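You operate a simulated robot arm through the tools that you are given. There is no shell and no other tool.

You run a simulated robot arm. Do the job below in one go: nothing can be reset, and whatever is moved stays where it is left.

JOB
Put things in order on the bench top. At the end: the grey pad stands where the red pad stood; the white bottle stands where the silver wide cap stood; the red pad stands where the green loop cap stood; the silver wide cap from the bench top stands on top of the black tape roll; the green loop cap is in the blue tub; whatever was shut is shut again. Leave all else as you found it, and nothing knocked over.

It is judged by the outcome, as a careful person would: the job done as asked, and still so three seconds after it is handed in. It fails if anything else is knocked over, pushed out of place, dropped, spilled or broken. A push-on lid holds only when it is set on centred and level and pressed home; a screw cap is set on level and turned clockwise until tight.

ROBOT AND FRAMES
A 6-joint arm with a two-finger gripper, fixed in place. Base frame: the origin is at the foot of the arm, x ahead of it, y to its left, z up; the work surface is at about z = 0. Units: m, degrees, N and s.
With the tool pointing down near the work surface it reaches from about 0.24 to 0.62 m from the base axis. Its first joint turns from -66.0 to 66.0 degrees. Payload 1.37 kg.
The tool frame sits at the grasp point between the pads (the TCP): z along the fingers, y along the line on which they close. The tips reach 0.022 m beyond it. The gripper opens to 0.092 m; its body begins 0.065 m behind the TCP.
Orientation is told as [roll, pitch, yaw] about the base's x, y, z axes, in that order, counted from this pose: with the fingers straight down and closing along the base's y, the tool's x points along the base's -x, its y along +y and its z along -z.

CONTROLS
- The arm moves only by the tool drive_tool. Its argument "rows" is a list of rows, each a list of 7 numbers: the shift along the base's x, y, z in m, then the turn, a rotation vector about the base's x, y, z in degrees, then the finger opening in m, from 0 to 0.092. In form: [[tx, ty, tz, rx, ry, rz, claw], ...]. A call has 1 to 20 rows; each row shifts and turns the commanded pose from where the row before left it. Rows are played at 5 a second. More than 0.05 m and 8.6 degrees between two rows, or a gripper value outside its range, and nothing of the call is played. A pose out of reach is approached as far as the arm can. The call stops where the force on the tool passes 40 N (or 10 N more than at its start, if that is more) or the arm is blocked; 0.2 s more then pass. The fingers move at their own pace (about 0.0599 m/s each) and stop on an object; they squeeze with about 21 N. The grip force told is the motor's: it shows also when the fingers shut on nothing. Time passes only in rows, and 0.2 s behind the last, so rows that do not move let the fingers close. It gives the time, the measured TCP pose, the force on the tool (base axes), the opening and the grip force at its end, in the units of the frame above (readings bear some noise), with the torque about the TCP (base axes, N m) and any sound that the robot's microphone picked up.
- Cameras (640 x 400 px; columns grow to the right, rows downward): "scene" is fixed at [0.0464, -0.4437, 0.5769]; the picture's right is [0.65, -0.76, 0.00], its down [-0.49, -0.41, -0.77] and it looks along [0.59, 0.50, -0.64] (base axes); focal length 284 px, centre (320, 200). "wrist" rides on the gripper at [0.071, 0.019, -0.102] in the tool frame; the picture's right is [-0.26, 0.97, 0.00], its down [-0.75, -0.20, -0.62] and it looks along [-0.60, -0.16, 0.78] (tool axes); focal length 280 px, centre (320, 200). There is no depth. A picture from a camera that has moved, and an enlarged one, comes with that camera's place and axes in the base frame and with its lens.
- camera(camera): a new picture of that camera. No time passes.
- inspect(camera, box): a new picture of the part [left, top, right, bottom] of that camera's present view, enlarged. No time passes.
- sign_off(): hands the job in; it is judged then, once.

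Nothing tells you positions but the pictures and the camera data. Unless the task says otherwise, let go and move clear before handing in.

The tools are called after "Emit:" by a JSON object that holds its "name" and its "arguments". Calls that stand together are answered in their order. drive_tool: Moves the arm, as the interface text tells. Its arguments: {"type":"object","properties":{"rows":{"type":"array"}},"required":["rows"]} The other tools are called the same way: camera (camera) takes a picture; inspect (camera, box) takes an enlarged picture of a part of a camera's view; sign_off () hands the job in.

At the start:

```text
t: 0.0
ee_pos: [0.329, 0.0909, 0.3619]
tool_rot: [0.0, 0.0, 0.1]
ft_force: [0.4, 0.0, -0.1]
moment: [0.01, 0.0, 0.01]
width: 0.0919
gripper_force: 0.1
```

scene: 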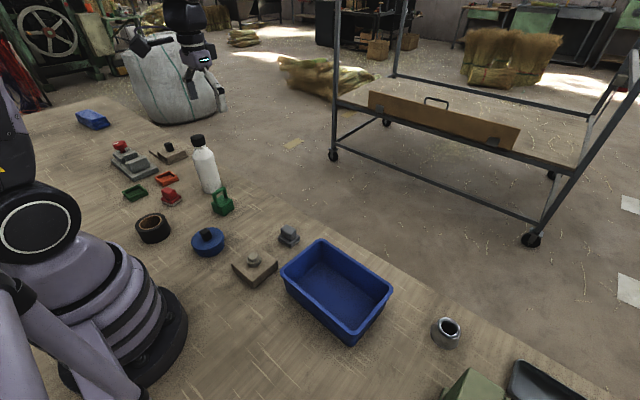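
wrist: 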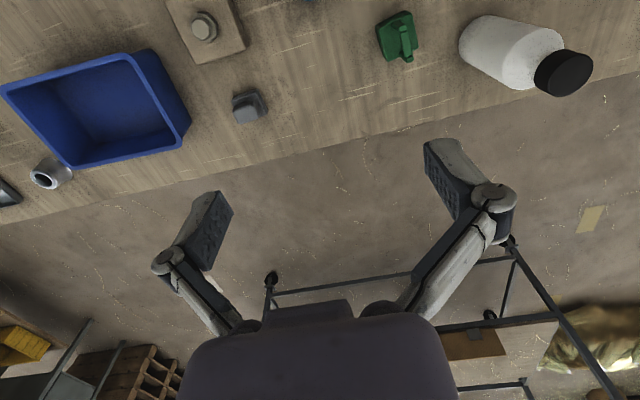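

I see a bench with a blue tub, a white bottle, a green loop cap, several pads and rolls. I will look closer at each part before moving anything.

Emit:
{"name": "inspect", "arguments": {"camera": "scene", "box": [60, 90, 260, 215]}}

Emit:
{"name": "inspect", "arguments": {"camera": "scene", "box": [120, 170, 320, 295]}}

Emit:
{"name": "inspect", "arguments": {"camera": "scene", "box": [260, 220, 580, 400]}}

Emit:
{"name": "inspect", "arguments": {"camera": "wrist", "box": [0, 0, 320, 200]}}

Emit:
{"name": "inspect", "arguments": {"camera": "wrist", "box": [320, 0, 640, 200]}}

```text
3.20 times, centred on (160, 152) of scene
camera zoom: at [0.0464, -0.4437, 0.5769], right [0.65, -0.76, 0.0], down [-0.49, -0.41, -0.77], along [0.59, 0.5, -0.64], focal length 909 px, centre (832, 352)
```

zoom: 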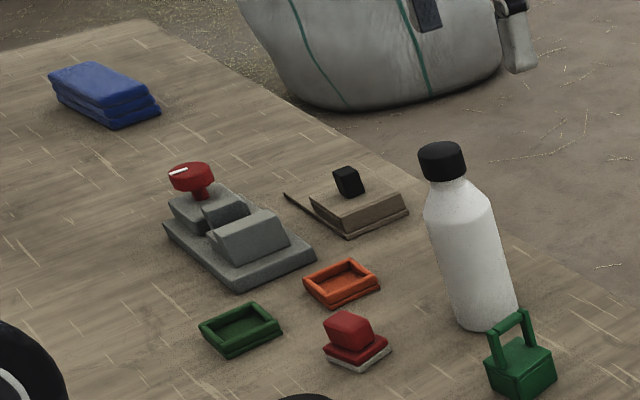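

```text
3.20 times, centred on (220, 232) of scene
camera zoom: at [0.0464, -0.4437, 0.5769], right [0.65, -0.76, 0.0], down [-0.49, -0.41, -0.77], along [0.59, 0.5, -0.64], focal length 909 px, centre (640, 96)
```

zoom: 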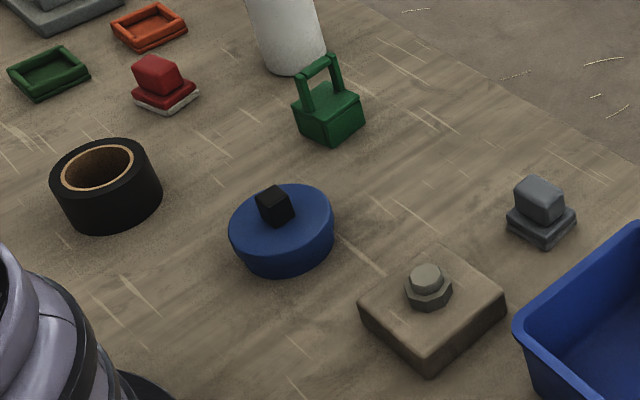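

```text
2.00 times, centred on (420, 310) of scene
camera zoom: at [0.0464, -0.4437, 0.5769], right [0.65, -0.76, 0.0], down [-0.49, -0.41, -0.77], along [0.59, 0.5, -0.64], focal length 568 px, centre (120, -20)
```

zoom: 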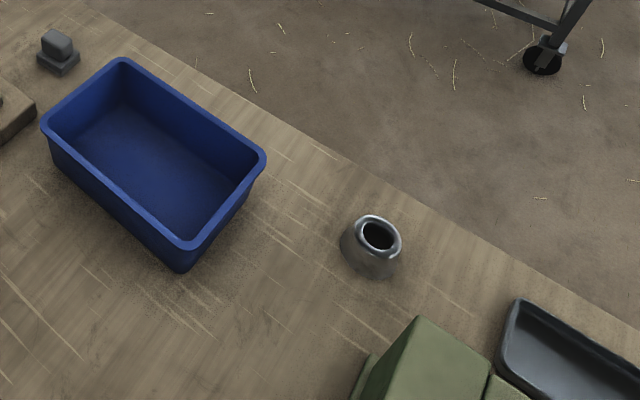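

```text
2.00 times, centred on (160, 100) of wrist
camera zoom: at [0.2591, 0.1102, 0.4639], right [0.26, 0.97, 0.0], down [0.75, -0.2, 0.62], along [0.6, -0.16, -0.78], focal length 561 px, centre (640, 400)
```

zoom: 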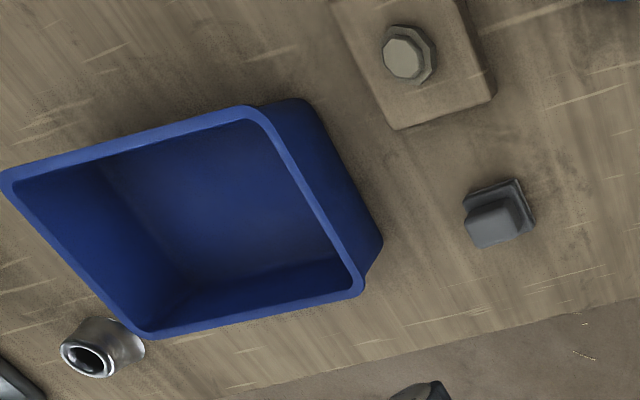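

```text
2.00 times, centred on (480, 100) of wrist
camera zoom: at [0.2591, 0.1102, 0.4639], right [0.26, 0.97, 0.0], down [0.75, -0.2, 0.62], along [0.6, -0.16, -0.78], focal length 561 px, centre (0, 400)
```

zoom: 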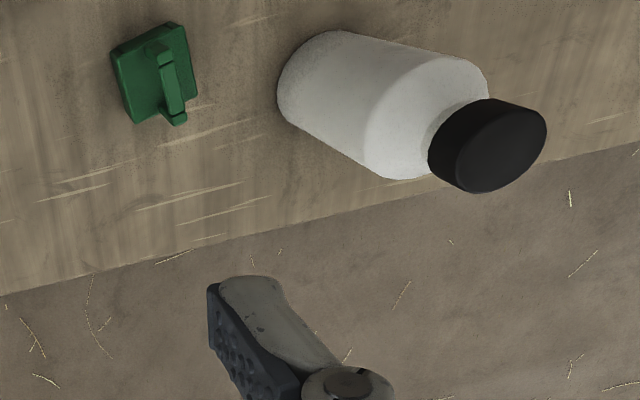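

I can make out most items; the silver rimmed item at the right and the shut containers need a closer look. I zoom in on them now.

Emit:
{"name": "inspect", "arguments": {"camera": "scene", "box": [415, 305, 479, 345]}}

Emit:
{"name": "inspect", "arguments": {"camera": "scene", "box": [415, 325, 535, 400]}}

Emit:
{"name": "inspect", "arguments": {"camera": "scene", "box": [225, 220, 313, 275]}}

Emit:
{"name": "inspect", "arguments": {"camera": "scene", "box": [180, 210, 244, 260]}}

Emit:
{"name": "inspect", "arguments": {"camera": "wrist", "box": [0, 150, 80, 200]}}

```text
10.00 times, centred on (447, 325) of scene
camera zoom: at [0.0464, -0.4437, 0.5769], right [0.65, -0.76, 0.0], down [-0.49, -0.41, -0.77], along [0.59, 0.5, -0.64], focal length 2839 px, centre (-950, -1050)
```

zoom: 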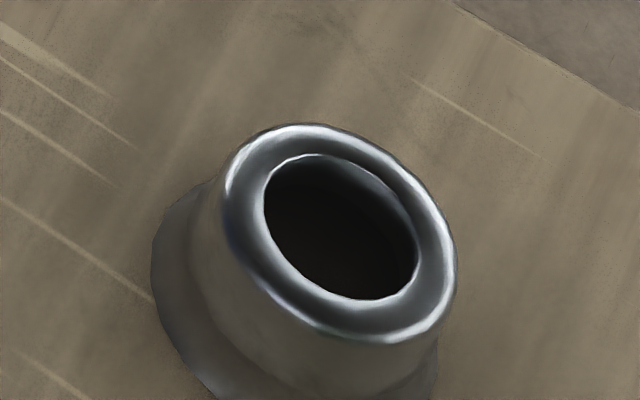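

```text
5.33 times, centred on (475, 362) of scene
camera zoom: at [0.0464, -0.4437, 0.5769], right [0.65, -0.76, 0.0], down [-0.49, -0.41, -0.77], along [0.59, 0.5, -0.64], focal length 1514 px, centre (-507, -667)
```

zoom: 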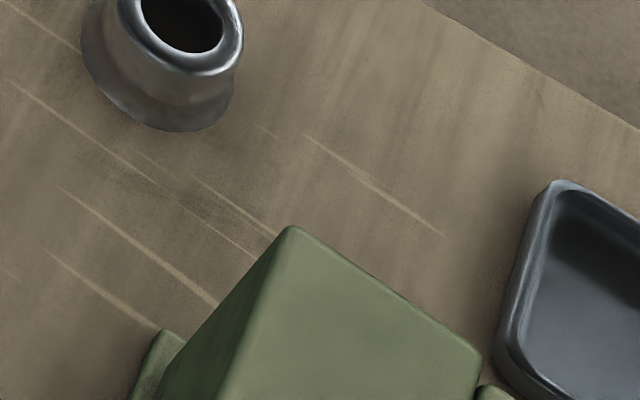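

```text
7.27 times, centred on (269, 248) of scene
camera zoom: at [0.0464, -0.4437, 0.5769], right [0.65, -0.76, 0.0], down [-0.49, -0.41, -0.77], along [0.59, 0.5, -0.64], focal length 2065 px, centre (691, -146)
```

zoom: 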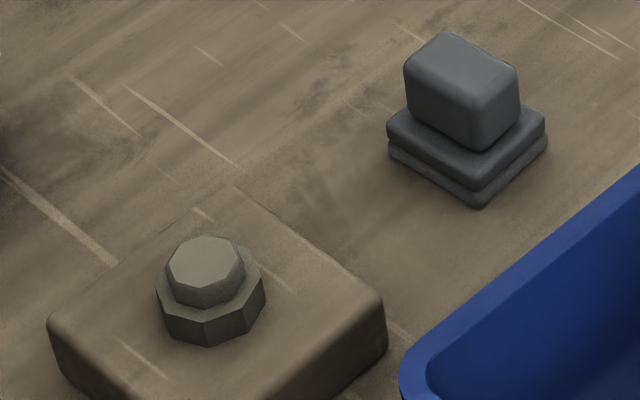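

```text
8.00 times, centred on (212, 235) of scene
camera zoom: at [0.0464, -0.4437, 0.5769], right [0.65, -0.76, 0.0], down [-0.49, -0.41, -0.77], along [0.59, 0.5, -0.64], focal length 2272 px, centre (1184, -80)
```

zoom: 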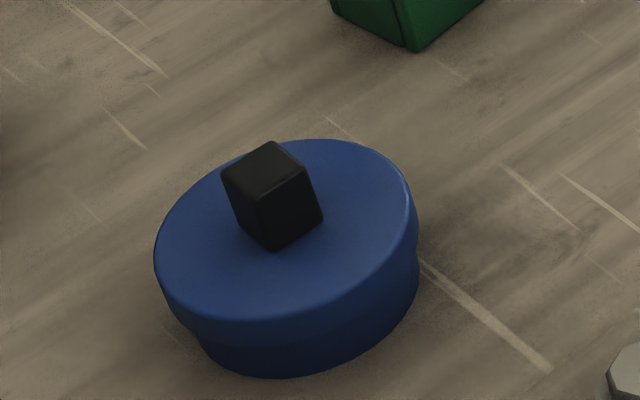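

```text
8.00 times, centred on (40, 175) of wrist
camera zoom: at [0.2591, 0.1102, 0.4639], right [0.26, 0.97, 0.0], down [0.75, -0.2, 0.62], along [0.6, -0.16, -0.78], focal length 2243 px, centre (2560, 400)
```

zoom: 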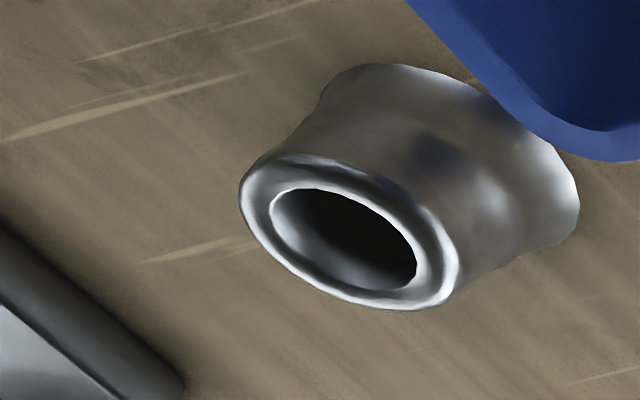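

The silver, rimmed item at about (0.405, -0.46) looks like the silver wide cap; the open blue bin at about (0.35, -0.23) looks like the blue tub. I will survey with the wrist camera before touching anything, starting on the left side.

Emit:
{"name": "drive_tool", "arguments": {"rows": [[-0.03, 0.04, 0, 0, 0, 0, 0.092], [-0.03, 0.04, 0, 0, 0, 0, 0.092], [-0.03, 0.04, 0, 0, 0, 0, 0.092], [0, 0.04, 0, 0, 0, 0, 0.092], [0, 0, 0, 0, 0, 0, 0.092]]}}

Emit:
{"name": "camera", "arguments": {"camera": "wrist"}}

Emit:
{"name": "camera", "arguments": {"camera": "scene"}}

```text
t: 1.2
ee_pos: [0.2417, 0.2525, 0.3603]
tool_rot: [0.0, 0.0, -0.1]
ft_force: [0.7, -0.3, 0.6]
moment: [0.04, 0.0, 0.01]
width: 0.092
gripper_force: 0.0
```

```text
taken
camera wrist: at [0.1715, 0.2726, 0.4631], right [0.26, 0.96, 0.0], down [0.75, -0.2, 0.62], along [0.6, -0.16, -0.78], focal length 280 px, centre (320, 200)
```

wrist: 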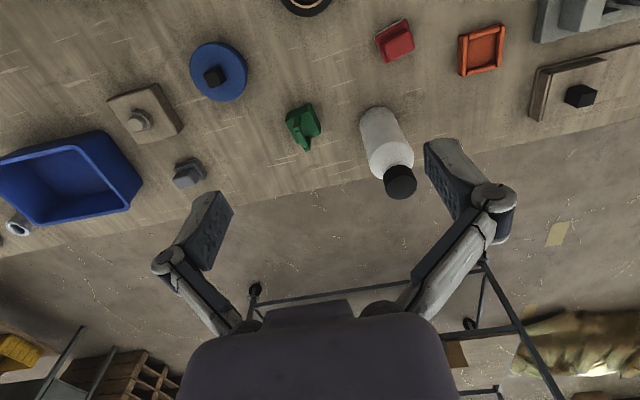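

```text
taken
```

scene: 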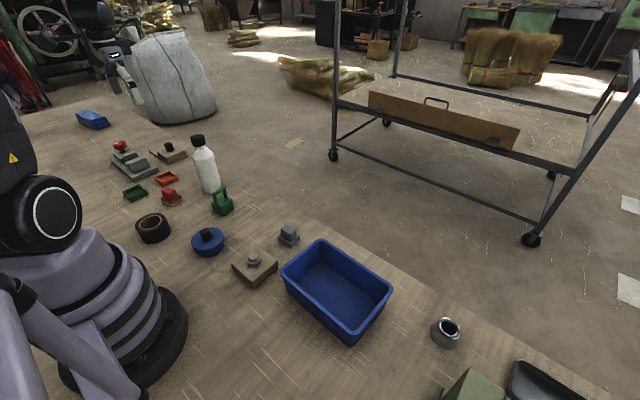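

Now the wrist camera shows the left group well. I zoom in to measure each item.

Emit:
{"name": "inspect", "arguments": {"camera": "wrist", "box": [100, 20, 260, 200]}}

Emit:
{"name": "inspect", "arguments": {"camera": "wrist", "box": [270, 0, 430, 200]}}

Emit:
{"name": "inspect", "arguments": {"camera": "wrist", "box": [440, 0, 640, 125]}}

Emit:
{"name": "inspect", "arguments": {"camera": "wrist", "box": [0, 120, 160, 250]}}

```text
2.22 times, centred on (180, 110) of wrist
camera zoom: at [0.1715, 0.2726, 0.4631], right [0.26, 0.96, 0.0], down [0.75, -0.2, 0.62], along [0.6, -0.16, -0.78], focal length 623 px, centre (631, 400)
```

zoom: 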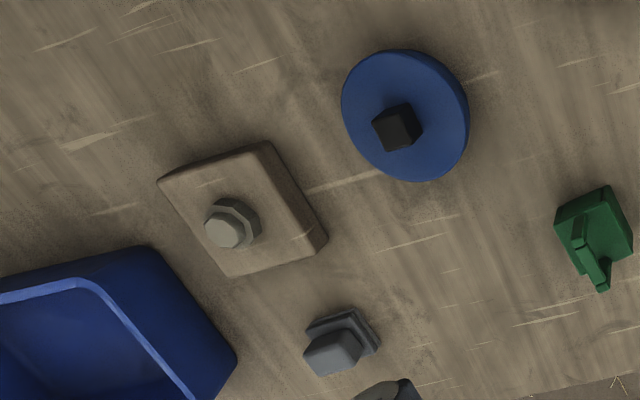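

```text
2.00 times, centred on (350, 100) of wrist
camera zoom: at [0.1715, 0.2726, 0.4631], right [0.26, 0.96, 0.0], down [0.75, -0.2, 0.62], along [0.6, -0.16, -0.78], focal length 561 px, centre (260, 400)
```

zoom: 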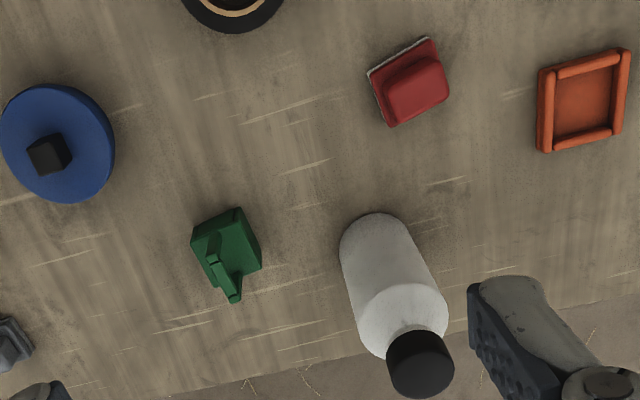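

```text
3.20 times, centred on (540, 62) of wrist
camera zoom: at [0.1715, 0.2726, 0.4631], right [0.26, 0.96, 0.0], down [0.75, -0.2, 0.62], along [0.6, -0.16, -0.78], focal length 897 px, centre (-384, 640)
```

zoom: 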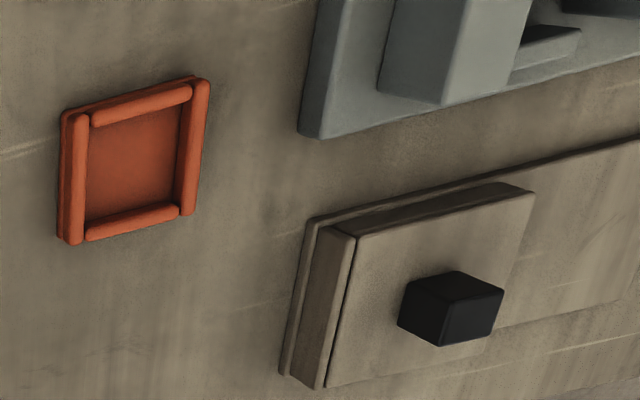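

```text
3.08 times, centred on (80, 185) of wrist
camera zoom: at [0.1715, 0.2726, 0.4631], right [0.26, 0.96, 0.0], down [0.75, -0.2, 0.62], along [0.6, -0.16, -0.78], focal length 863 px, centre (1058, 246)
```

zoom: 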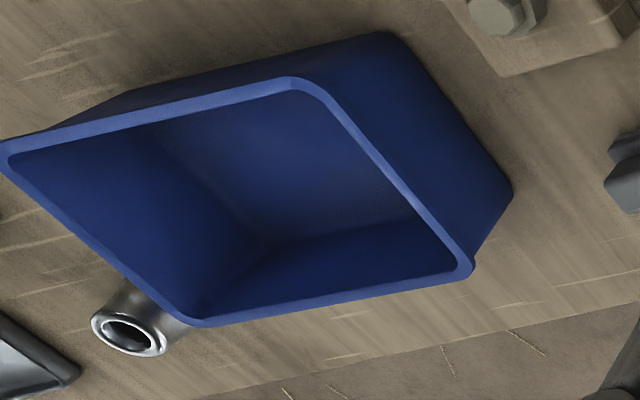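

The left group is clear: red pad about (0.267, 0.357), tape roll near (0.16, 0.255). I tilt the tool to look straight down on the roll and measure its hole.

Emit:
{"name": "drive_tool", "arguments": {"rows": [[0, 0, 0, 0, 8.5, 0, 0.092], [0, 0, 0, 0, 8.5, 0, 0.092], [0, 0, 0, 0, 8.5, 0, 0.092], [0, 0, 0, 0, 8.5, 0, 0.092], [0, 0, 0, 0, 0, 0, 0.092]]}}

Emit:
{"name": "camera", "arguments": {"camera": "wrist"}}

```text
t: 2.4
ee_pos: [0.2396, 0.2521, 0.3624]
tool_rot: [-0.1, 34.1, 0.0]
ft_force: [0.1, -0.9, -0.4]
moment: [0.01, 0.02, -0.01]
width: 0.0921
gripper_force: 0.1
```

```text
taken
camera wrist: at [0.2395, 0.2712, 0.4858], right [0.22, 0.97, -0.15], down [0.97, -0.2, 0.09], along [0.06, -0.16, -0.98], focal length 280 px, centre (320, 200)
```

wrist: 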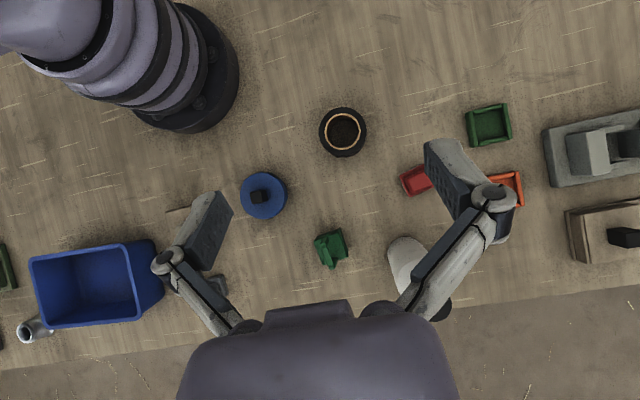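

This overhead view shows the whole bench; nothing else silver is on it, so the rimmed item is the silver wide cap. I zoom in on the roll and the neighbours for measuring.

Emit:
{"name": "inspect", "arguments": {"camera": "wrist", "box": [280, 90, 408, 170]}}

Emit:
{"name": "inspect", "arguments": {"camera": "wrist", "box": [0, 200, 256, 360]}}

Emit:
{"name": "inspect", "arguments": {"camera": "wrist", "box": [220, 150, 348, 280]}}

```text
5.00 times, centred on (344, 130) of wrist
camera zoom: at [0.2395, 0.2712, 0.4858], right [0.22, 0.97, -0.15], down [0.97, -0.2, 0.09], along [0.06, -0.16, -0.98], focal length 1402 px, centre (200, 550)
```

zoom: 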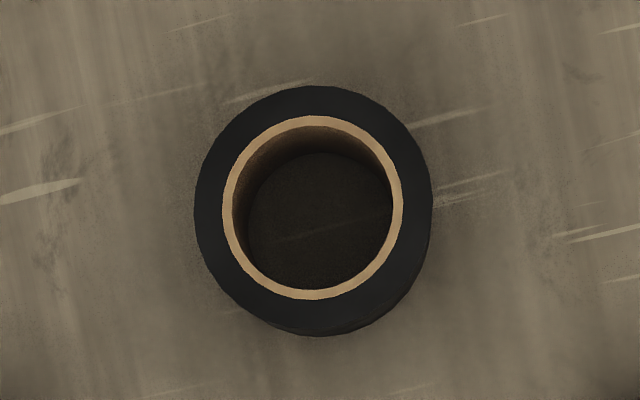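

```text
2.50 times, centred on (128, 280) of wrist
camera zoom: at [0.2395, 0.2712, 0.4858], right [0.22, 0.97, -0.15], down [0.97, -0.2, 0.09], along [0.06, -0.16, -0.98], focal length 701 px, centre (800, 0)
```

zoom: 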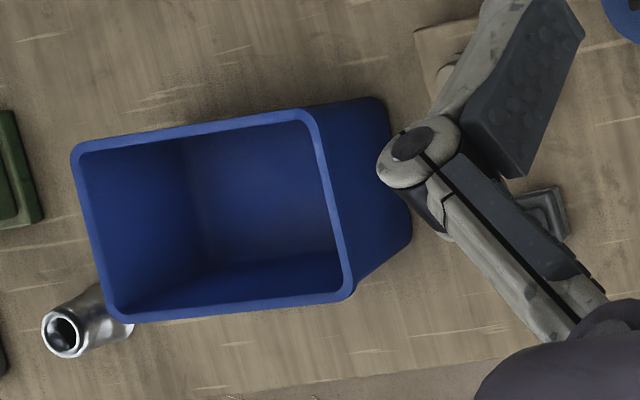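

```text
3.08 times, centred on (284, 215) of wrist
camera zoom: at [0.2395, 0.2712, 0.4858], right [0.22, 0.97, -0.15], down [0.97, -0.2, 0.09], along [0.06, -0.16, -0.98], focal length 863 px, centre (431, 154)
```

zoom: 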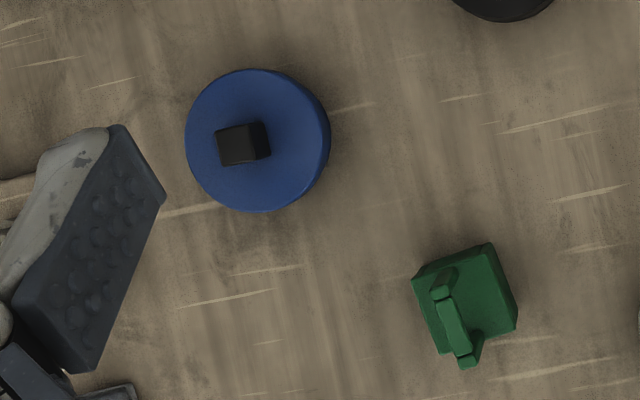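

The roll measures about 0.075 m across with a hole of about 0.051 m. Next I level the tool and travel to the right side to look at the silver cap and the tub close up.

Emit:
{"name": "drive_tool", "arguments": {"rows": [[0.02, -0.04, 0, 0, -8.5, 0, 0.092], [0.02, -0.04, 0, 0, -8.5, 0, 0.092], [0.02, -0.045, 0, 0, -8.5, 0, 0.092], [0.02, -0.045, 0, 0, -8.5, 0, 0.092], [0.01, -0.048, 0, 0, 0, 0, 0.092], [0, -0.048, 0, 0, 0, 0, 0.092], [0, -0.048, 0, 0, 0, 0, 0.092], [0, -0.048, 0, 0, 0, 0, 0.092], [0, -0.048, 0, 0, 0, 0, 0.092], [0, -0.048, 0, 0, 0, 0, 0.092], [0, -0.048, -0.02, 0, 0, 0, 0.092], [0, -0.048, -0.03, 0, 0, 0, 0.092], [0, -0.048, -0.03, 0, 0, 0, 0.092], [0, 0, -0.03, 0, 0, 0, 0.092], [0, 0, 0, 0, 0, 0, 0.092]]}}

Emit:
{"name": "camera", "arguments": {"camera": "wrist"}}

Emit:
{"name": "camera", "arguments": {"camera": "scene"}}

```text
refused: row 11 steps farther than a row can; nothing moved
```

```text
taken
camera wrist: at [0.2395, 0.2712, 0.4858], right [0.22, 0.97, -0.15], down [0.97, -0.2, 0.09], along [0.06, -0.16, -0.98], focal length 280 px, centre (320, 200)
```

wrist: 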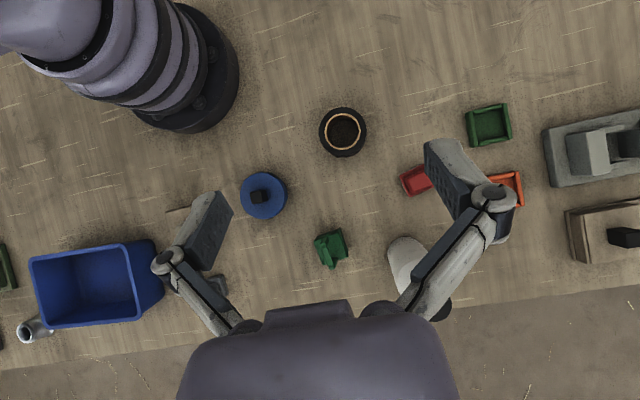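

```text
taken
```

scene: 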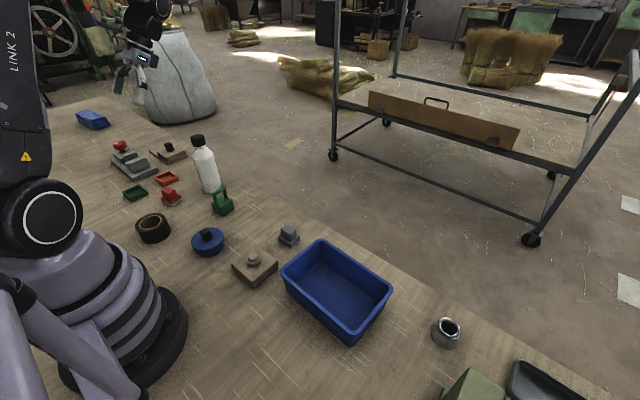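

A row was too long, so nothing moved. I send the same travel with shorter steps.

Emit:
{"name": "drive_tool", "arguments": {"rows": [[0.02, -0.04, 0, 0, -8.5, 0, 0.092], [0.02, -0.04, 0, 0, -8.5, 0, 0.092], [0.02, -0.045, 0, 0, -8.5, 0, 0.092], [0.02, -0.045, 0, 0, -8.5, 0, 0.092], [0.01, -0.048, 0, 0, 0, 0, 0.092], [0, -0.048, 0, 0, 0, 0, 0.092], [0, -0.048, 0, 0, 0, 0, 0.092], [0, -0.048, 0, 0, 0, 0, 0.092], [0, -0.048, 0, 0, 0, 0, 0.092], [0, -0.048, 0, 0, 0, 0, 0.092], [0, -0.045, -0.02, 0, 0, 0, 0.092], [0, -0.04, -0.03, 0, 0, 0, 0.092], [0, -0.04, -0.03, 0, 0, 0, 0.092], [0, -0.03, -0.03, 0, 0, 0, 0.092], [0, 0, 0, 0, 0, 0, 0.092]]}}

Emit:
{"name": "camera", "arguments": {"camera": "wrist"}}

Emit:
{"name": "camera", "arguments": {"camera": "scene"}}

```text
t: 5.6
ee_pos: [0.3282, -0.3638, 0.2521]
tool_rot: [0.0, 0.0, 0.1]
ft_force: [-0.2, 0.5, -0.2]
moment: [-0.01, 0.01, 0.05]
width: 0.0919
gripper_force: 0.1
```

```text
taken
camera wrist: at [0.2581, -0.3444, 0.3537], right [0.26, 0.97, 0.0], down [0.75, -0.2, 0.62], along [0.6, -0.16, -0.78], focal length 280 px, centre (320, 200)
```

wrist: 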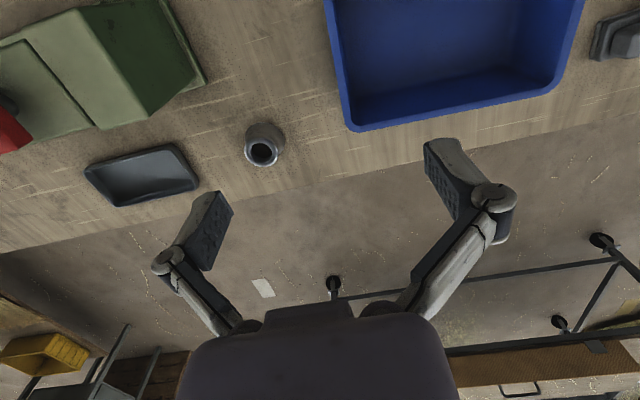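

```text
taken
```

scene: 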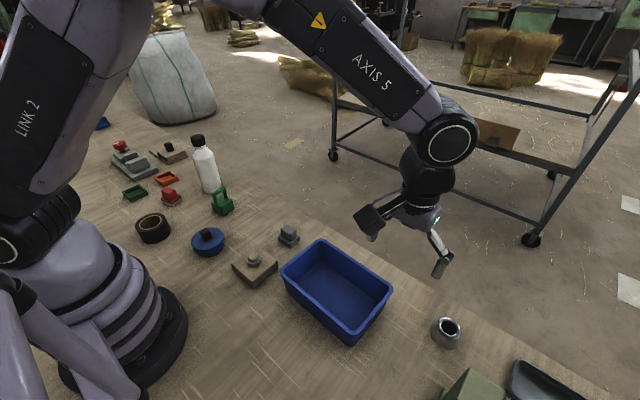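

The silver cap is in view now. I zoom in for its exact centre, size and clearances.

Emit:
{"name": "inspect", "arguments": {"camera": "wrist", "box": [224, 110, 304, 180]}}

Emit:
{"name": "inspect", "arguments": {"camera": "wrist", "box": [60, 60, 320, 222]}}

Emit:
{"name": "inspect", "arguments": {"camera": "wrist", "box": [320, 0, 640, 150]}}

```text
5.71 times, centred on (264, 145) of wrist
camera zoom: at [0.2581, -0.3444, 0.3537], right [0.26, 0.97, 0.0], down [0.75, -0.2, 0.62], along [0.6, -0.16, -0.78], focal length 1602 px, centre (640, 514)
```

zoom: 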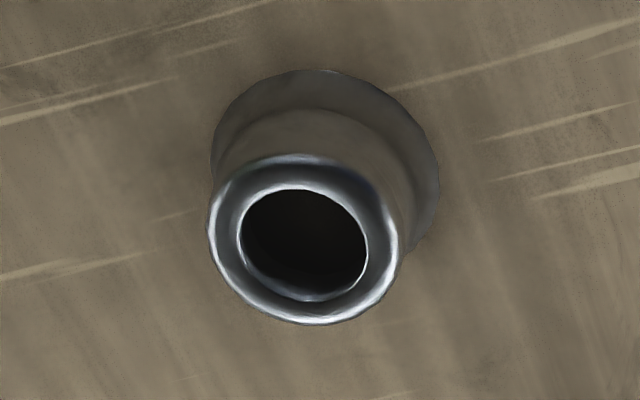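

```text
2.46 times, centred on (190, 141) of wrist
camera zoom: at [0.2581, -0.3444, 0.3537], right [0.26, 0.97, 0.0], down [0.75, -0.2, 0.62], along [0.6, -0.16, -0.78], focal length 690 px, centre (640, 345)
```

zoom: 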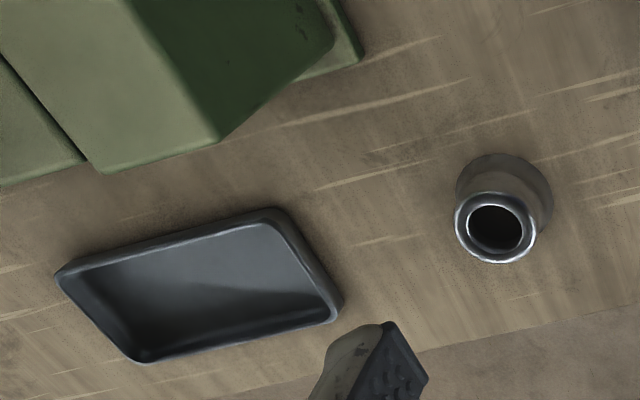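

```text
2.00 times, centred on (480, 75) of wrist
camera zoom: at [0.2581, -0.3444, 0.3537], right [0.26, 0.97, 0.0], down [0.75, -0.2, 0.62], along [0.6, -0.16, -0.78], focal length 561 px, centre (0, 450)
```

zoom: 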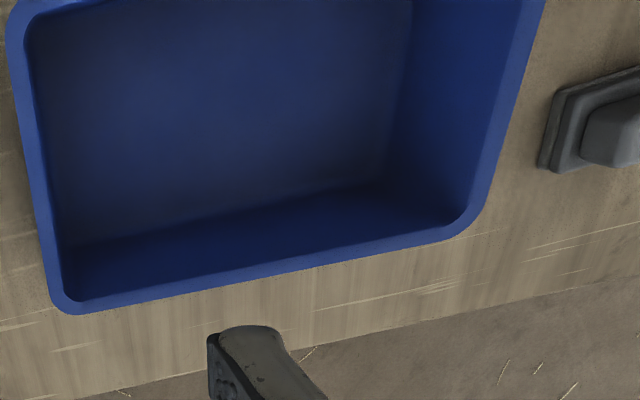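

The silver cap stands at about (0.406, -0.461), base about 0.055 m wide, rim 0.042 m wide, about 0.038 m tall. I move above it, keeping clear of the tub and the olive box, and check before descending.

Emit:
{"name": "drive_tool", "arguments": {"rows": [[0.026, -0.033, -0.02, 0, 0, 0, 0.092], [0.026, -0.033, -0.02, 0, 0, 0, 0.092], [0.0257, -0.0318, -0.02, 0, 0, 0, 0.092], [0, 0, -0.04, 0, 0, 0, 0.092], [0, 0, -0.03, 0, 0, 0, 0.092], [0, 0, 0, 0, 0, 0, 0.092]]}}

Emit:
{"name": "camera", "arguments": {"camera": "wrist"}}

Emit:
{"name": "inspect", "arguments": {"camera": "scene", "box": [360, 220, 520, 380]}}

```text
t: 7.0
ee_pos: [0.4063, -0.461, 0.1215]
tool_rot: [-0.1, 0.1, 0.0]
ft_force: [0.2, 0.3, 0.4]
moment: [-0.03, 0.0, -0.02]
width: 0.0921
gripper_force: 0.0
```

```text
taken
camera wrist: at [0.3359, -0.4421, 0.2228], right [0.26, 0.97, 0.0], down [0.75, -0.2, 0.63], along [0.6, -0.16, -0.78], focal length 280 px, centre (320, 200)
```

wrist: 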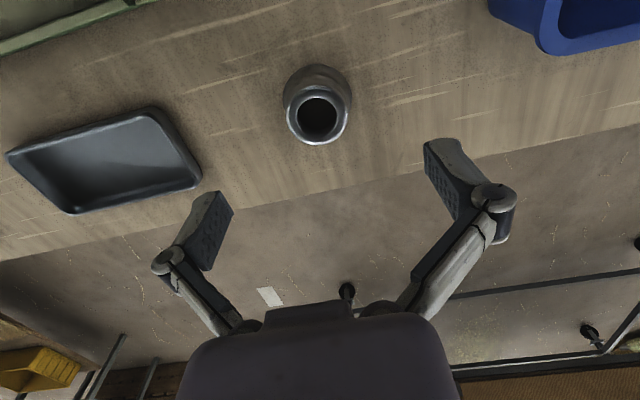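

```text
2.50 times, centred on (440, 300) of scene
camera zoom: at [0.0464, -0.4437, 0.5769], right [0.65, -0.76, 0.0], down [-0.49, -0.41, -0.77], along [0.59, 0.5, -0.64], focal length 710 px, centre (20, -50)
```

zoom: 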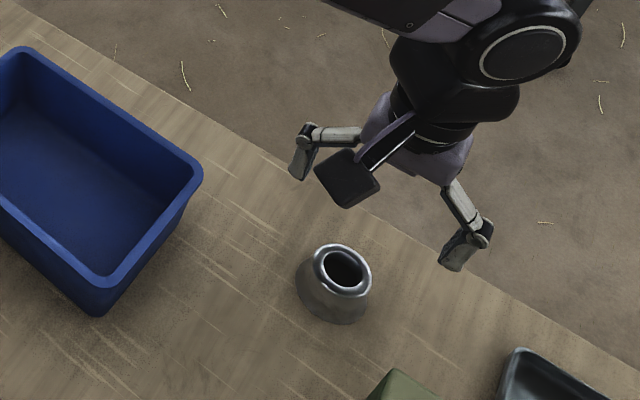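

I am above the cap. I zoom in to fix the centre more precisely.

Emit:
{"name": "inspect", "arguments": {"camera": "wrist", "box": [268, 55, 364, 151]}}

Emit:
{"name": "inspect", "arguments": {"camera": "scene", "box": [420, 305, 476, 353]}}

```text
4.17 times, centred on (316, 103) of wrist
camera zoom: at [0.3359, -0.4421, 0.2228], right [0.26, 0.97, 0.0], down [0.75, -0.2, 0.63], along [0.6, -0.16, -0.78], focal length 1168 px, centre (337, 604)
```

zoom: 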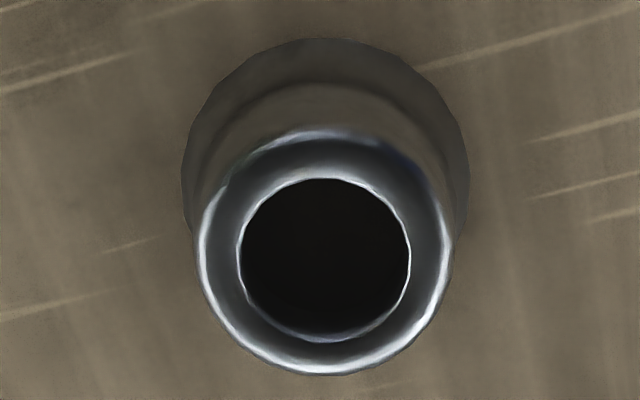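

```text
8.33 times, centred on (448, 329) of scene
camera zoom: at [0.0464, -0.4437, 0.5769], right [0.65, -0.76, 0.0], down [-0.49, -0.41, -0.77], along [0.59, 0.5, -0.64], focal length 2366 px, centre (-747, -875)
```

zoom: 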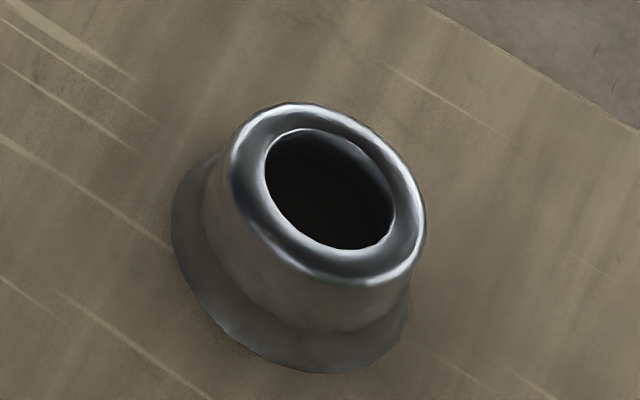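

Centre is about (0.4055, -0.463). I shift 2 mm in y, descend so the pads sit at the rim and upper body, and close.

Emit:
{"name": "drive_tool", "arguments": {"rows": [[-0.0005, -0.002, -0.03, 0, 0, 0, 0.092], [0, 0, -0.03, 0, 0, 0, 0.092], [0, 0, -0.02, 0, 0, 0, 0.092], [0, 0, -0.006, 0, 0, 0, 0.092], [0, 0, 0, 0, 0, 0, 0.092]]}}

Emit:
{"name": "inspect", "arguments": {"camera": "scene", "box": [380, 260, 500, 380]}}

Emit:
{"name": "camera", "arguments": {"camera": "wrist"}}

```text
t: 8.2
ee_pos: [0.4067, -0.4618, 0.0362]
tool_rot: [-0.1, 0.0, 0.0]
ft_force: [-0.3, 0.3, 0.0]
moment: [-0.03, -0.02, -0.03]
width: 0.092
gripper_force: 0.1
```

```text
3.33 times, centred on (440, 320) of scene
camera zoom: at [0.0464, -0.4437, 0.5769], right [0.65, -0.76, 0.0], down [-0.49, -0.41, -0.77], along [0.59, 0.5, -0.64], focal length 946 px, centre (-80, -200)
```

zoom: 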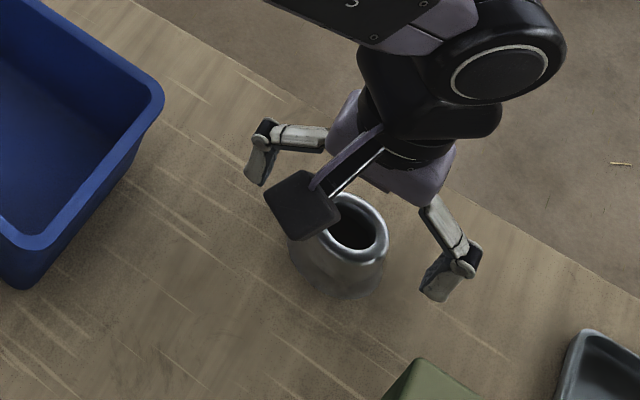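

```text
taken
camera wrist: at [0.337, -0.4419, 0.137], right [0.26, 0.97, 0.0], down [0.75, -0.2, 0.63], along [0.6, -0.16, -0.78], focal length 280 px, centre (320, 200)
```

wrist: 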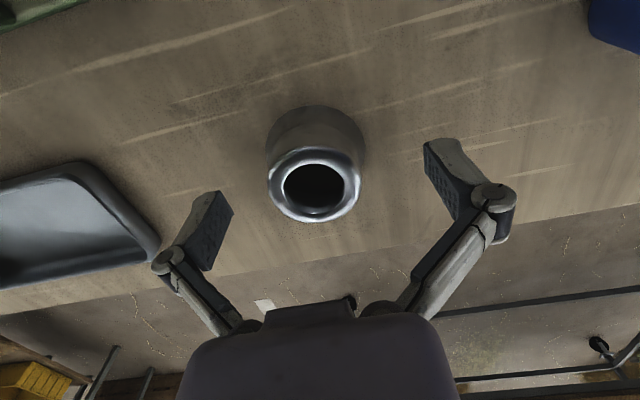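

The cap's rim is centred between the fingers at the TCP. I close the gripper gently.

Emit:
{"name": "drive_tool", "arguments": {"rows": [[0, 0, 0, 0, 0, 0, 0.06], [0, 0, 0, 0, 0, 0, 0.045], [0, 0, 0, 0, 0, 0, 0.035], [0, 0, 0, 0, 0, 0, 0.03], [0, 0, 0, 0, 0, 0, 0.03], [0, 0, 0, 0, 0, 0, 0.03]]}}

Emit:
{"name": "camera", "arguments": {"camera": "wrist"}}

Emit:
{"name": "inspect", "arguments": {"camera": "scene", "box": [380, 260, 500, 380]}}

```text
t: 9.6
ee_pos: [0.4076, -0.4614, 0.0362]
tool_rot: [0.1, 0.0, -0.1]
ft_force: [-0.1, -1.2, 5.1]
moment: [-0.06, -0.09, -0.07]
width: 0.0509
gripper_force: 20.7
```

```text
taken
camera wrist: at [0.337, -0.4421, 0.1375], right [0.26, 0.96, 0.0], down [0.75, -0.2, 0.63], along [0.6, -0.16, -0.78], focal length 280 px, centre (320, 200)
```

wrist: 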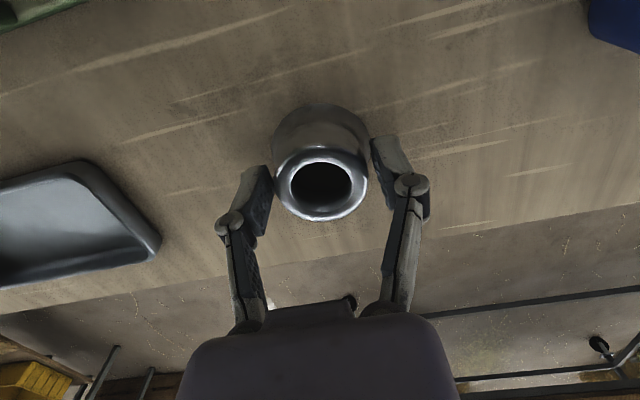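

```text
3.33 times, centred on (440, 320) of scene
camera zoom: at [0.0464, -0.4437, 0.577], right [0.65, -0.76, 0.0], down [-0.49, -0.41, -0.77], along [0.59, 0.5, -0.64], focal length 946 px, centre (-80, -200)
```

zoom: 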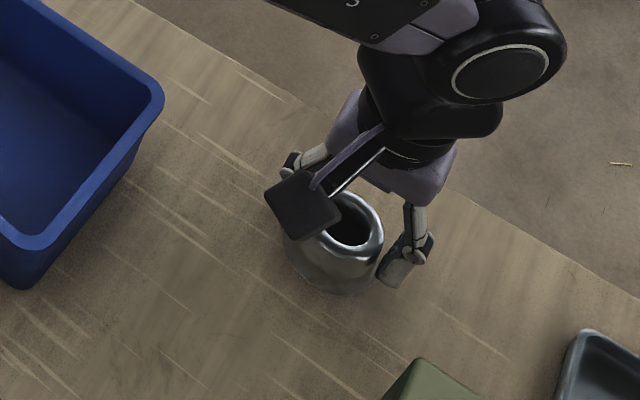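

The tips caught the lower flared part (0.051 m wide) and are pushed upward slightly. I open, raise 9 mm and grip the straighter upper body instead.

Emit:
{"name": "drive_tool", "arguments": {"rows": [[0, 0, 0, 0, 0, 0, 0.07], [0, 0, 0, 0, 0, 0, 0.07], [0, 0, 0.009, 0, 0, 0, 0.07], [0, 0, 0, 0, 0, 0, 0.05], [0, 0, 0, 0, 0, 0, 0.035], [0, 0, 0, 0, 0, 0, 0.03], [0, 0, 0, 0, 0, 0, 0.03]]}}

Emit:
{"name": "camera", "arguments": {"camera": "wrist"}}

```text
t: 11.2
ee_pos: [0.4073, -0.4635, 0.045]
tool_rot: [0.0, 0.0, 0.0]
ft_force: [0.0, 0.4, 2.2]
moment: [-0.03, 0.03, -0.02]
width: 0.048
gripper_force: 21.4
```

```text
taken
camera wrist: at [0.3367, -0.4431, 0.1472], right [0.26, 0.97, 0.0], down [0.75, -0.2, 0.63], along [0.6, -0.16, -0.78], focal length 280 px, centre (320, 200)
```

wrist: 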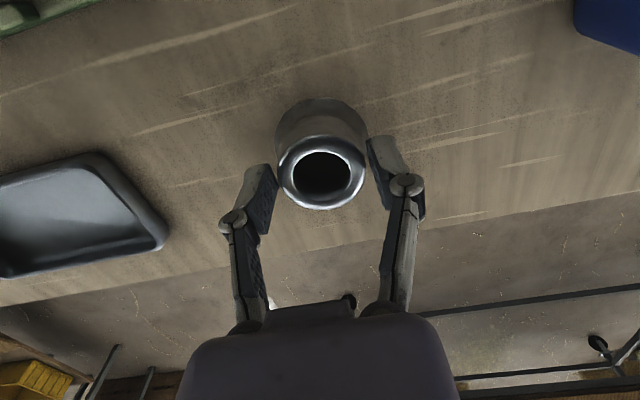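

Now it grips at 0.048 m with little push, about 3 degrees of slope. I lift a little and check that it holds.

Emit:
{"name": "drive_tool", "arguments": {"rows": [[0, 0, 0.01, 0, 0, 0, 0.03], [0, 0, 0.02, 0, 0, 0, 0.03], [0, 0, 0.03, 0, 0, 0, 0.03], [0, 0, 0, 0, 0, 0, 0.03]]}}

Emit:
{"name": "camera", "arguments": {"camera": "wrist"}}

Emit:
{"name": "inspect", "arguments": {"camera": "scene", "box": [380, 220, 500, 340]}}

```text
t: 12.2
ee_pos: [0.4059, -0.4623, 0.1045]
tool_rot: [0.0, 0.0, 0.0]
ft_force: [1.1, 0.3, -0.8]
moment: [-0.01, 0.02, -0.03]
width: 0.0475
gripper_force: 21.0
```

```text
taken
camera wrist: at [0.3357, -0.4427, 0.2059], right [0.26, 0.97, 0.0], down [0.75, -0.2, 0.62], along [0.6, -0.16, -0.78], focal length 280 px, centre (320, 200)
```

wrist: 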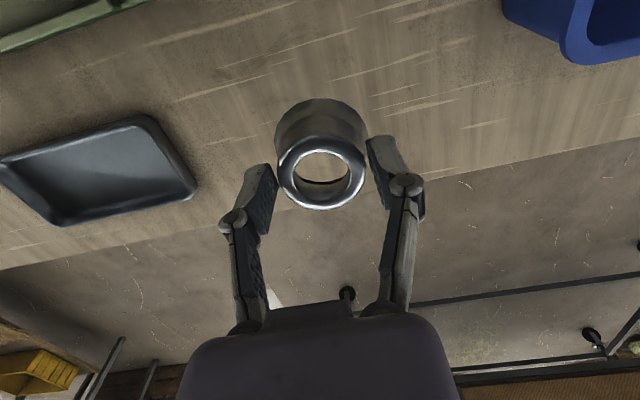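

```text
3.33 times, centred on (440, 280) of scene
camera zoom: at [0.0464, -0.4437, 0.5769], right [0.65, -0.76, 0.0], down [-0.49, -0.41, -0.77], along [0.59, 0.5, -0.64], focal length 946 px, centre (-80, -67)
```

zoom: 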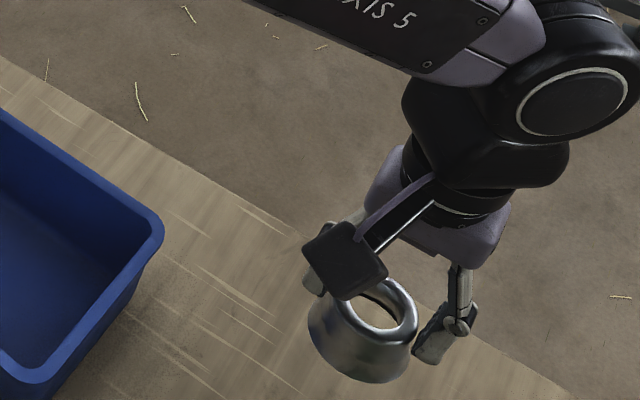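

It is held well and is light. Now I lift high and carry it in an arc towards the tape roll at about (0.168, 0.257).

Emit:
{"name": "drive_tool", "arguments": {"rows": [[0, 0, 0.045, 0, 0, 0, 0.03], [0, 0, 0.045, 0, 0, 0, 0.03], [0, 0, 0.045, 0, 0, 0, 0.03], [-0.006, 0.03, 0.03, 0, 0, 0, 0.03], [-0.007, 0.045, 0, 0, 0, 0, 0.03], [-0.007, 0.045, 0, 0, 0, 0, 0.03], [-0.007, 0.045, 0, 0, 0, 0, 0.03], [-0.007, 0.045, 0, 0, 0, 0, 0.03], [-0.007, 0.045, 0, 0, 0, 0, 0.03], [-0.007, 0.045, 0, 0, 0, 0, 0.03], [-0.007, 0.045, 0, 0, 0, 0, 0.03], [-0.01, 0.045, 0, 0, 0, 0, 0.03], [-0.01, 0.045, 0, 0, 0, 0, 0.03], [-0.01, 0.045, 0, 0, 0, 0, 0.03], [-0.01, 0.045, 0, 0, 0, 0, 0.03], [-0.02, 0.04, 0, 0, 0, 0, 0.03], [-0.02, 0.04, 0, 0, 0, 0, 0.03], [-0.025, 0.04, 0, 0, 0, 0, 0.03], [0, 0, 0, 0, 0, 0, 0.03]]}}

Emit:
{"name": "camera", "arguments": {"camera": "wrist"}}

```text
t: 16.2
ee_pos: [0.2456, 0.1832, 0.2705]
tool_rot: [0.0, 0.1, 0.0]
ft_force: [-0.1, -0.6, 0.1]
moment: [0.02, -0.01, -0.01]
width: 0.0469
gripper_force: 20.6
```

```text
taken
camera wrist: at [0.1757, 0.2035, 0.3728], right [0.26, 0.96, 0.0], down [0.75, -0.2, 0.62], along [0.6, -0.16, -0.78], focal length 280 px, centre (320, 200)
```

wrist: 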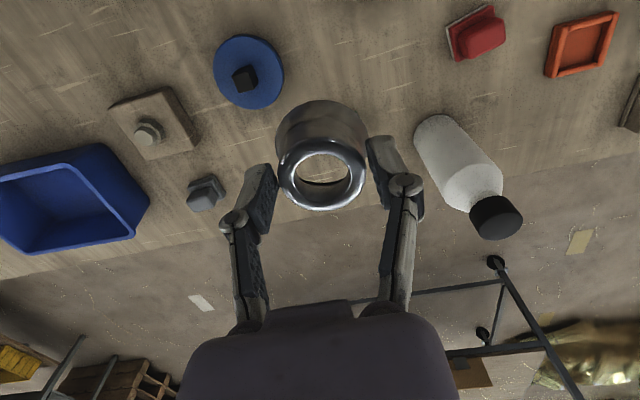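

Grip is steady. I move to just beside the roll's position at safe height and look.

Emit:
{"name": "drive_tool", "arguments": {"rows": [[-0.025, 0.035, 0, 0, 0, 0, 0.03], [-0.025, 0.035, -0.01, 0, 0, 0, 0.03], [-0.025, 0.035, -0.02, 0, 0, 0, 0.03], [0, 0.01, -0.04, 0, 0, 0, 0.03], [0, 0, 0, 0, 0, 0, 0.03]]}}

Emit:
{"name": "camera", "arguments": {"camera": "wrist"}}

Emit:
{"name": "inspect", "arguments": {"camera": "scene", "box": [60, 100, 260, 260]}}

```text
t: 17.4
ee_pos: [0.1707, 0.2958, 0.2006]
tool_rot: [0.0, 0.1, 0.0]
ft_force: [0.0, 0.2, 0.3]
moment: [0.02, -0.04, -0.03]
width: 0.047
gripper_force: 20.8
```

```text
taken
camera wrist: at [0.1009, 0.3152, 0.302], right [0.26, 0.96, 0.0], down [0.75, -0.2, 0.63], along [0.6, -0.16, -0.78], focal length 280 px, centre (320, 200)
```

wrist: 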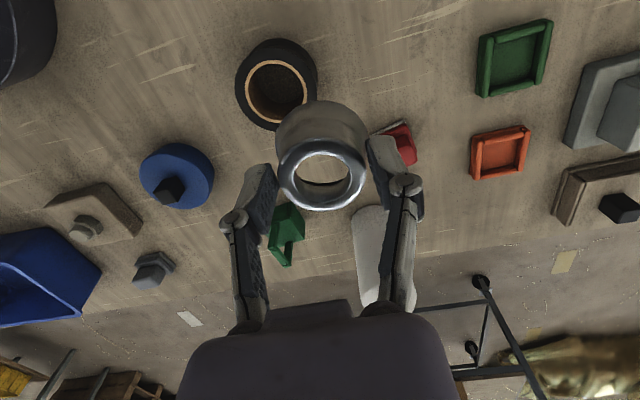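

```text
2.50 times, centred on (160, 180) of scene
camera zoom: at [0.0464, -0.4437, 0.5769], right [0.65, -0.76, 0.0], down [-0.49, -0.41, -0.77], along [0.59, 0.5, -0.64], focal length 710 px, centre (720, 250)
```

zoom: 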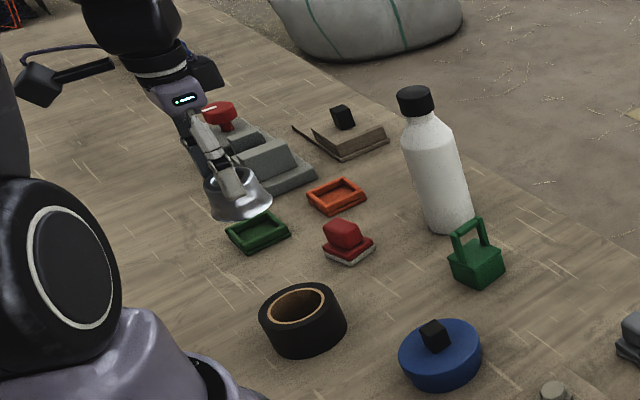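

The roll is visible beside the held cap. I zoom in to fix its centre and top height.

Emit:
{"name": "inspect", "arguments": {"camera": "wrist", "box": [216, 24, 344, 144]}}

Emit:
{"name": "inspect", "arguments": {"camera": "scene", "box": [130, 135, 210, 250]}}

```text
3.33 times, centred on (280, 84) of wrist
camera zoom: at [0.1009, 0.3152, 0.302], right [0.26, 0.96, 0.0], down [0.75, -0.2, 0.63], along [0.6, -0.16, -0.78], focal length 935 px, centre (453, 587)
```

zoom: 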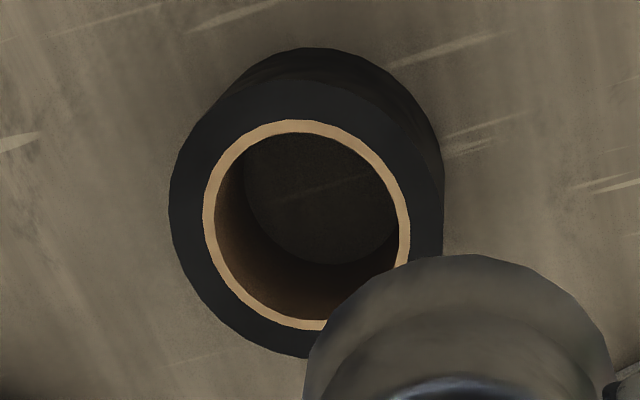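

```text
3.48 times, centred on (170, 192) of scene
camera zoom: at [0.0464, -0.4437, 0.5769], right [0.65, -0.76, 0.0], down [-0.49, -0.41, -0.77], along [0.59, 0.5, -0.64], focal length 988 px, centre (842, 226)
```

zoom: 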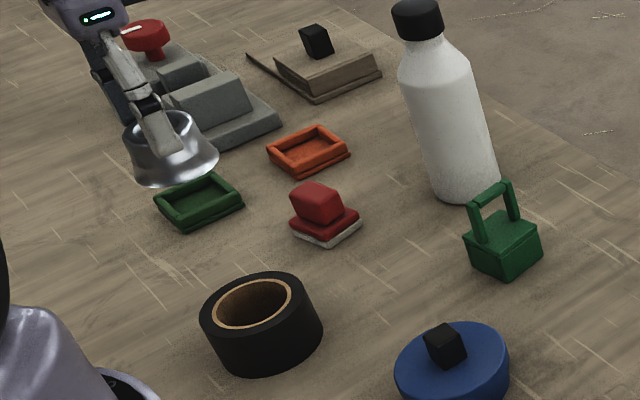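

Roll centre is about (0.167, 0.2575), top at about 0.045 to 0.05. I move over it and down to just above, then check from the scene camera.

Emit:
{"name": "drive_tool", "arguments": {"rows": [[-0.0035, -0.0383, 0, 0, 0, 0, 0.03], [0, 0, -0.04, 0, 0, 0, 0.03], [0, 0, -0.035, 0, 0, 0, 0.03], [0, 0, 0, 0, 0, 0, 0.03]]}}

Emit:
{"name": "inspect", "arguments": {"camera": "scene", "box": [110, 170, 200, 260]}}

Emit:
{"name": "camera", "arguments": {"camera": "wrist"}}

```text
t: 18.4
ee_pos: [0.1694, 0.258, 0.1244]
tool_rot: [0.1, -0.1, 0.0]
ft_force: [-0.3, -0.5, -0.1]
moment: [0.0, 0.01, -0.01]
width: 0.0467
gripper_force: 20.9
```

```text
4.44 times, centred on (155, 215) of scene
camera zoom: at [0.0464, -0.4437, 0.5769], right [0.65, -0.76, 0.0], down [-0.49, -0.41, -0.77], along [0.59, 0.5, -0.64], focal length 1262 px, centre (1053, 133)
```

zoom: 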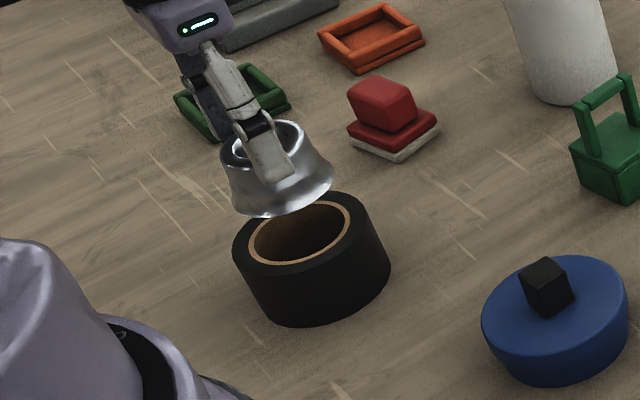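

```text
taken
camera wrist: at [0.0987, 0.2771, 0.2261], right [0.26, 0.97, 0.0], down [0.75, -0.2, 0.63], along [0.6, -0.16, -0.78], focal length 280 px, centre (320, 200)
```

wrist: 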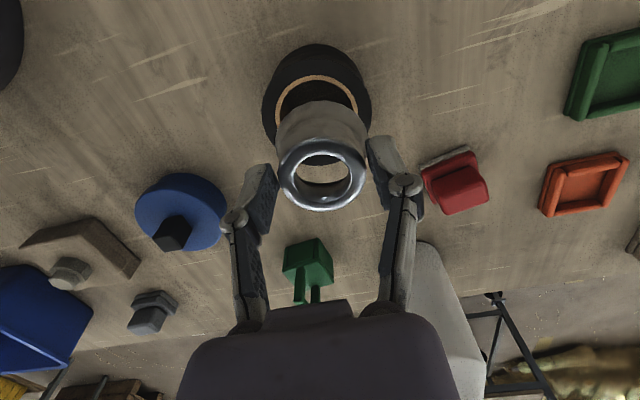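

Nearly over it. I zoom in for a precise alignment check before lowering.

Emit:
{"name": "inspect", "arguments": {"camera": "wrist", "box": [250, 30, 390, 220]}}

Emit:
{"name": "inspect", "arguments": {"camera": "scene", "box": [135, 190, 175, 245]}}

```text
2.11 times, centred on (320, 125) of wrist
camera zoom: at [0.0987, 0.2771, 0.2261], right [0.26, 0.97, 0.0], down [0.75, -0.2, 0.63], along [0.6, -0.16, -0.78], focal length 590 px, centre (320, 358)
```

zoom: 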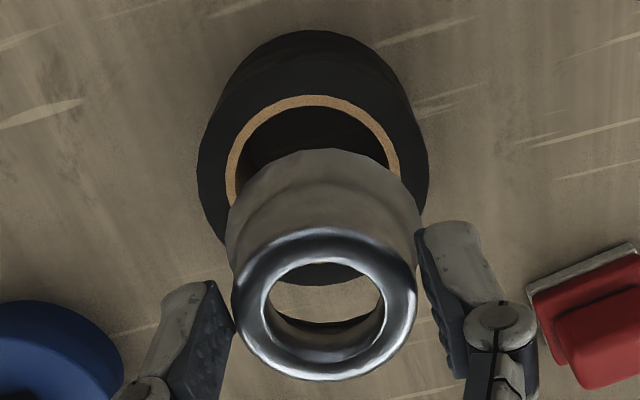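

```text
7.27 times, centred on (155, 218) of scene
camera zoom: at [0.0464, -0.4437, 0.5769], right [0.65, -0.76, 0.0], down [-0.49, -0.41, -0.77], along [0.59, 0.5, -0.64], focal length 2065 px, centre (1520, 73)
```

zoom: 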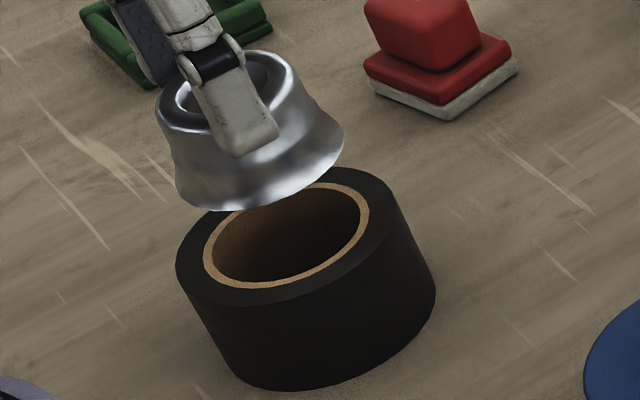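

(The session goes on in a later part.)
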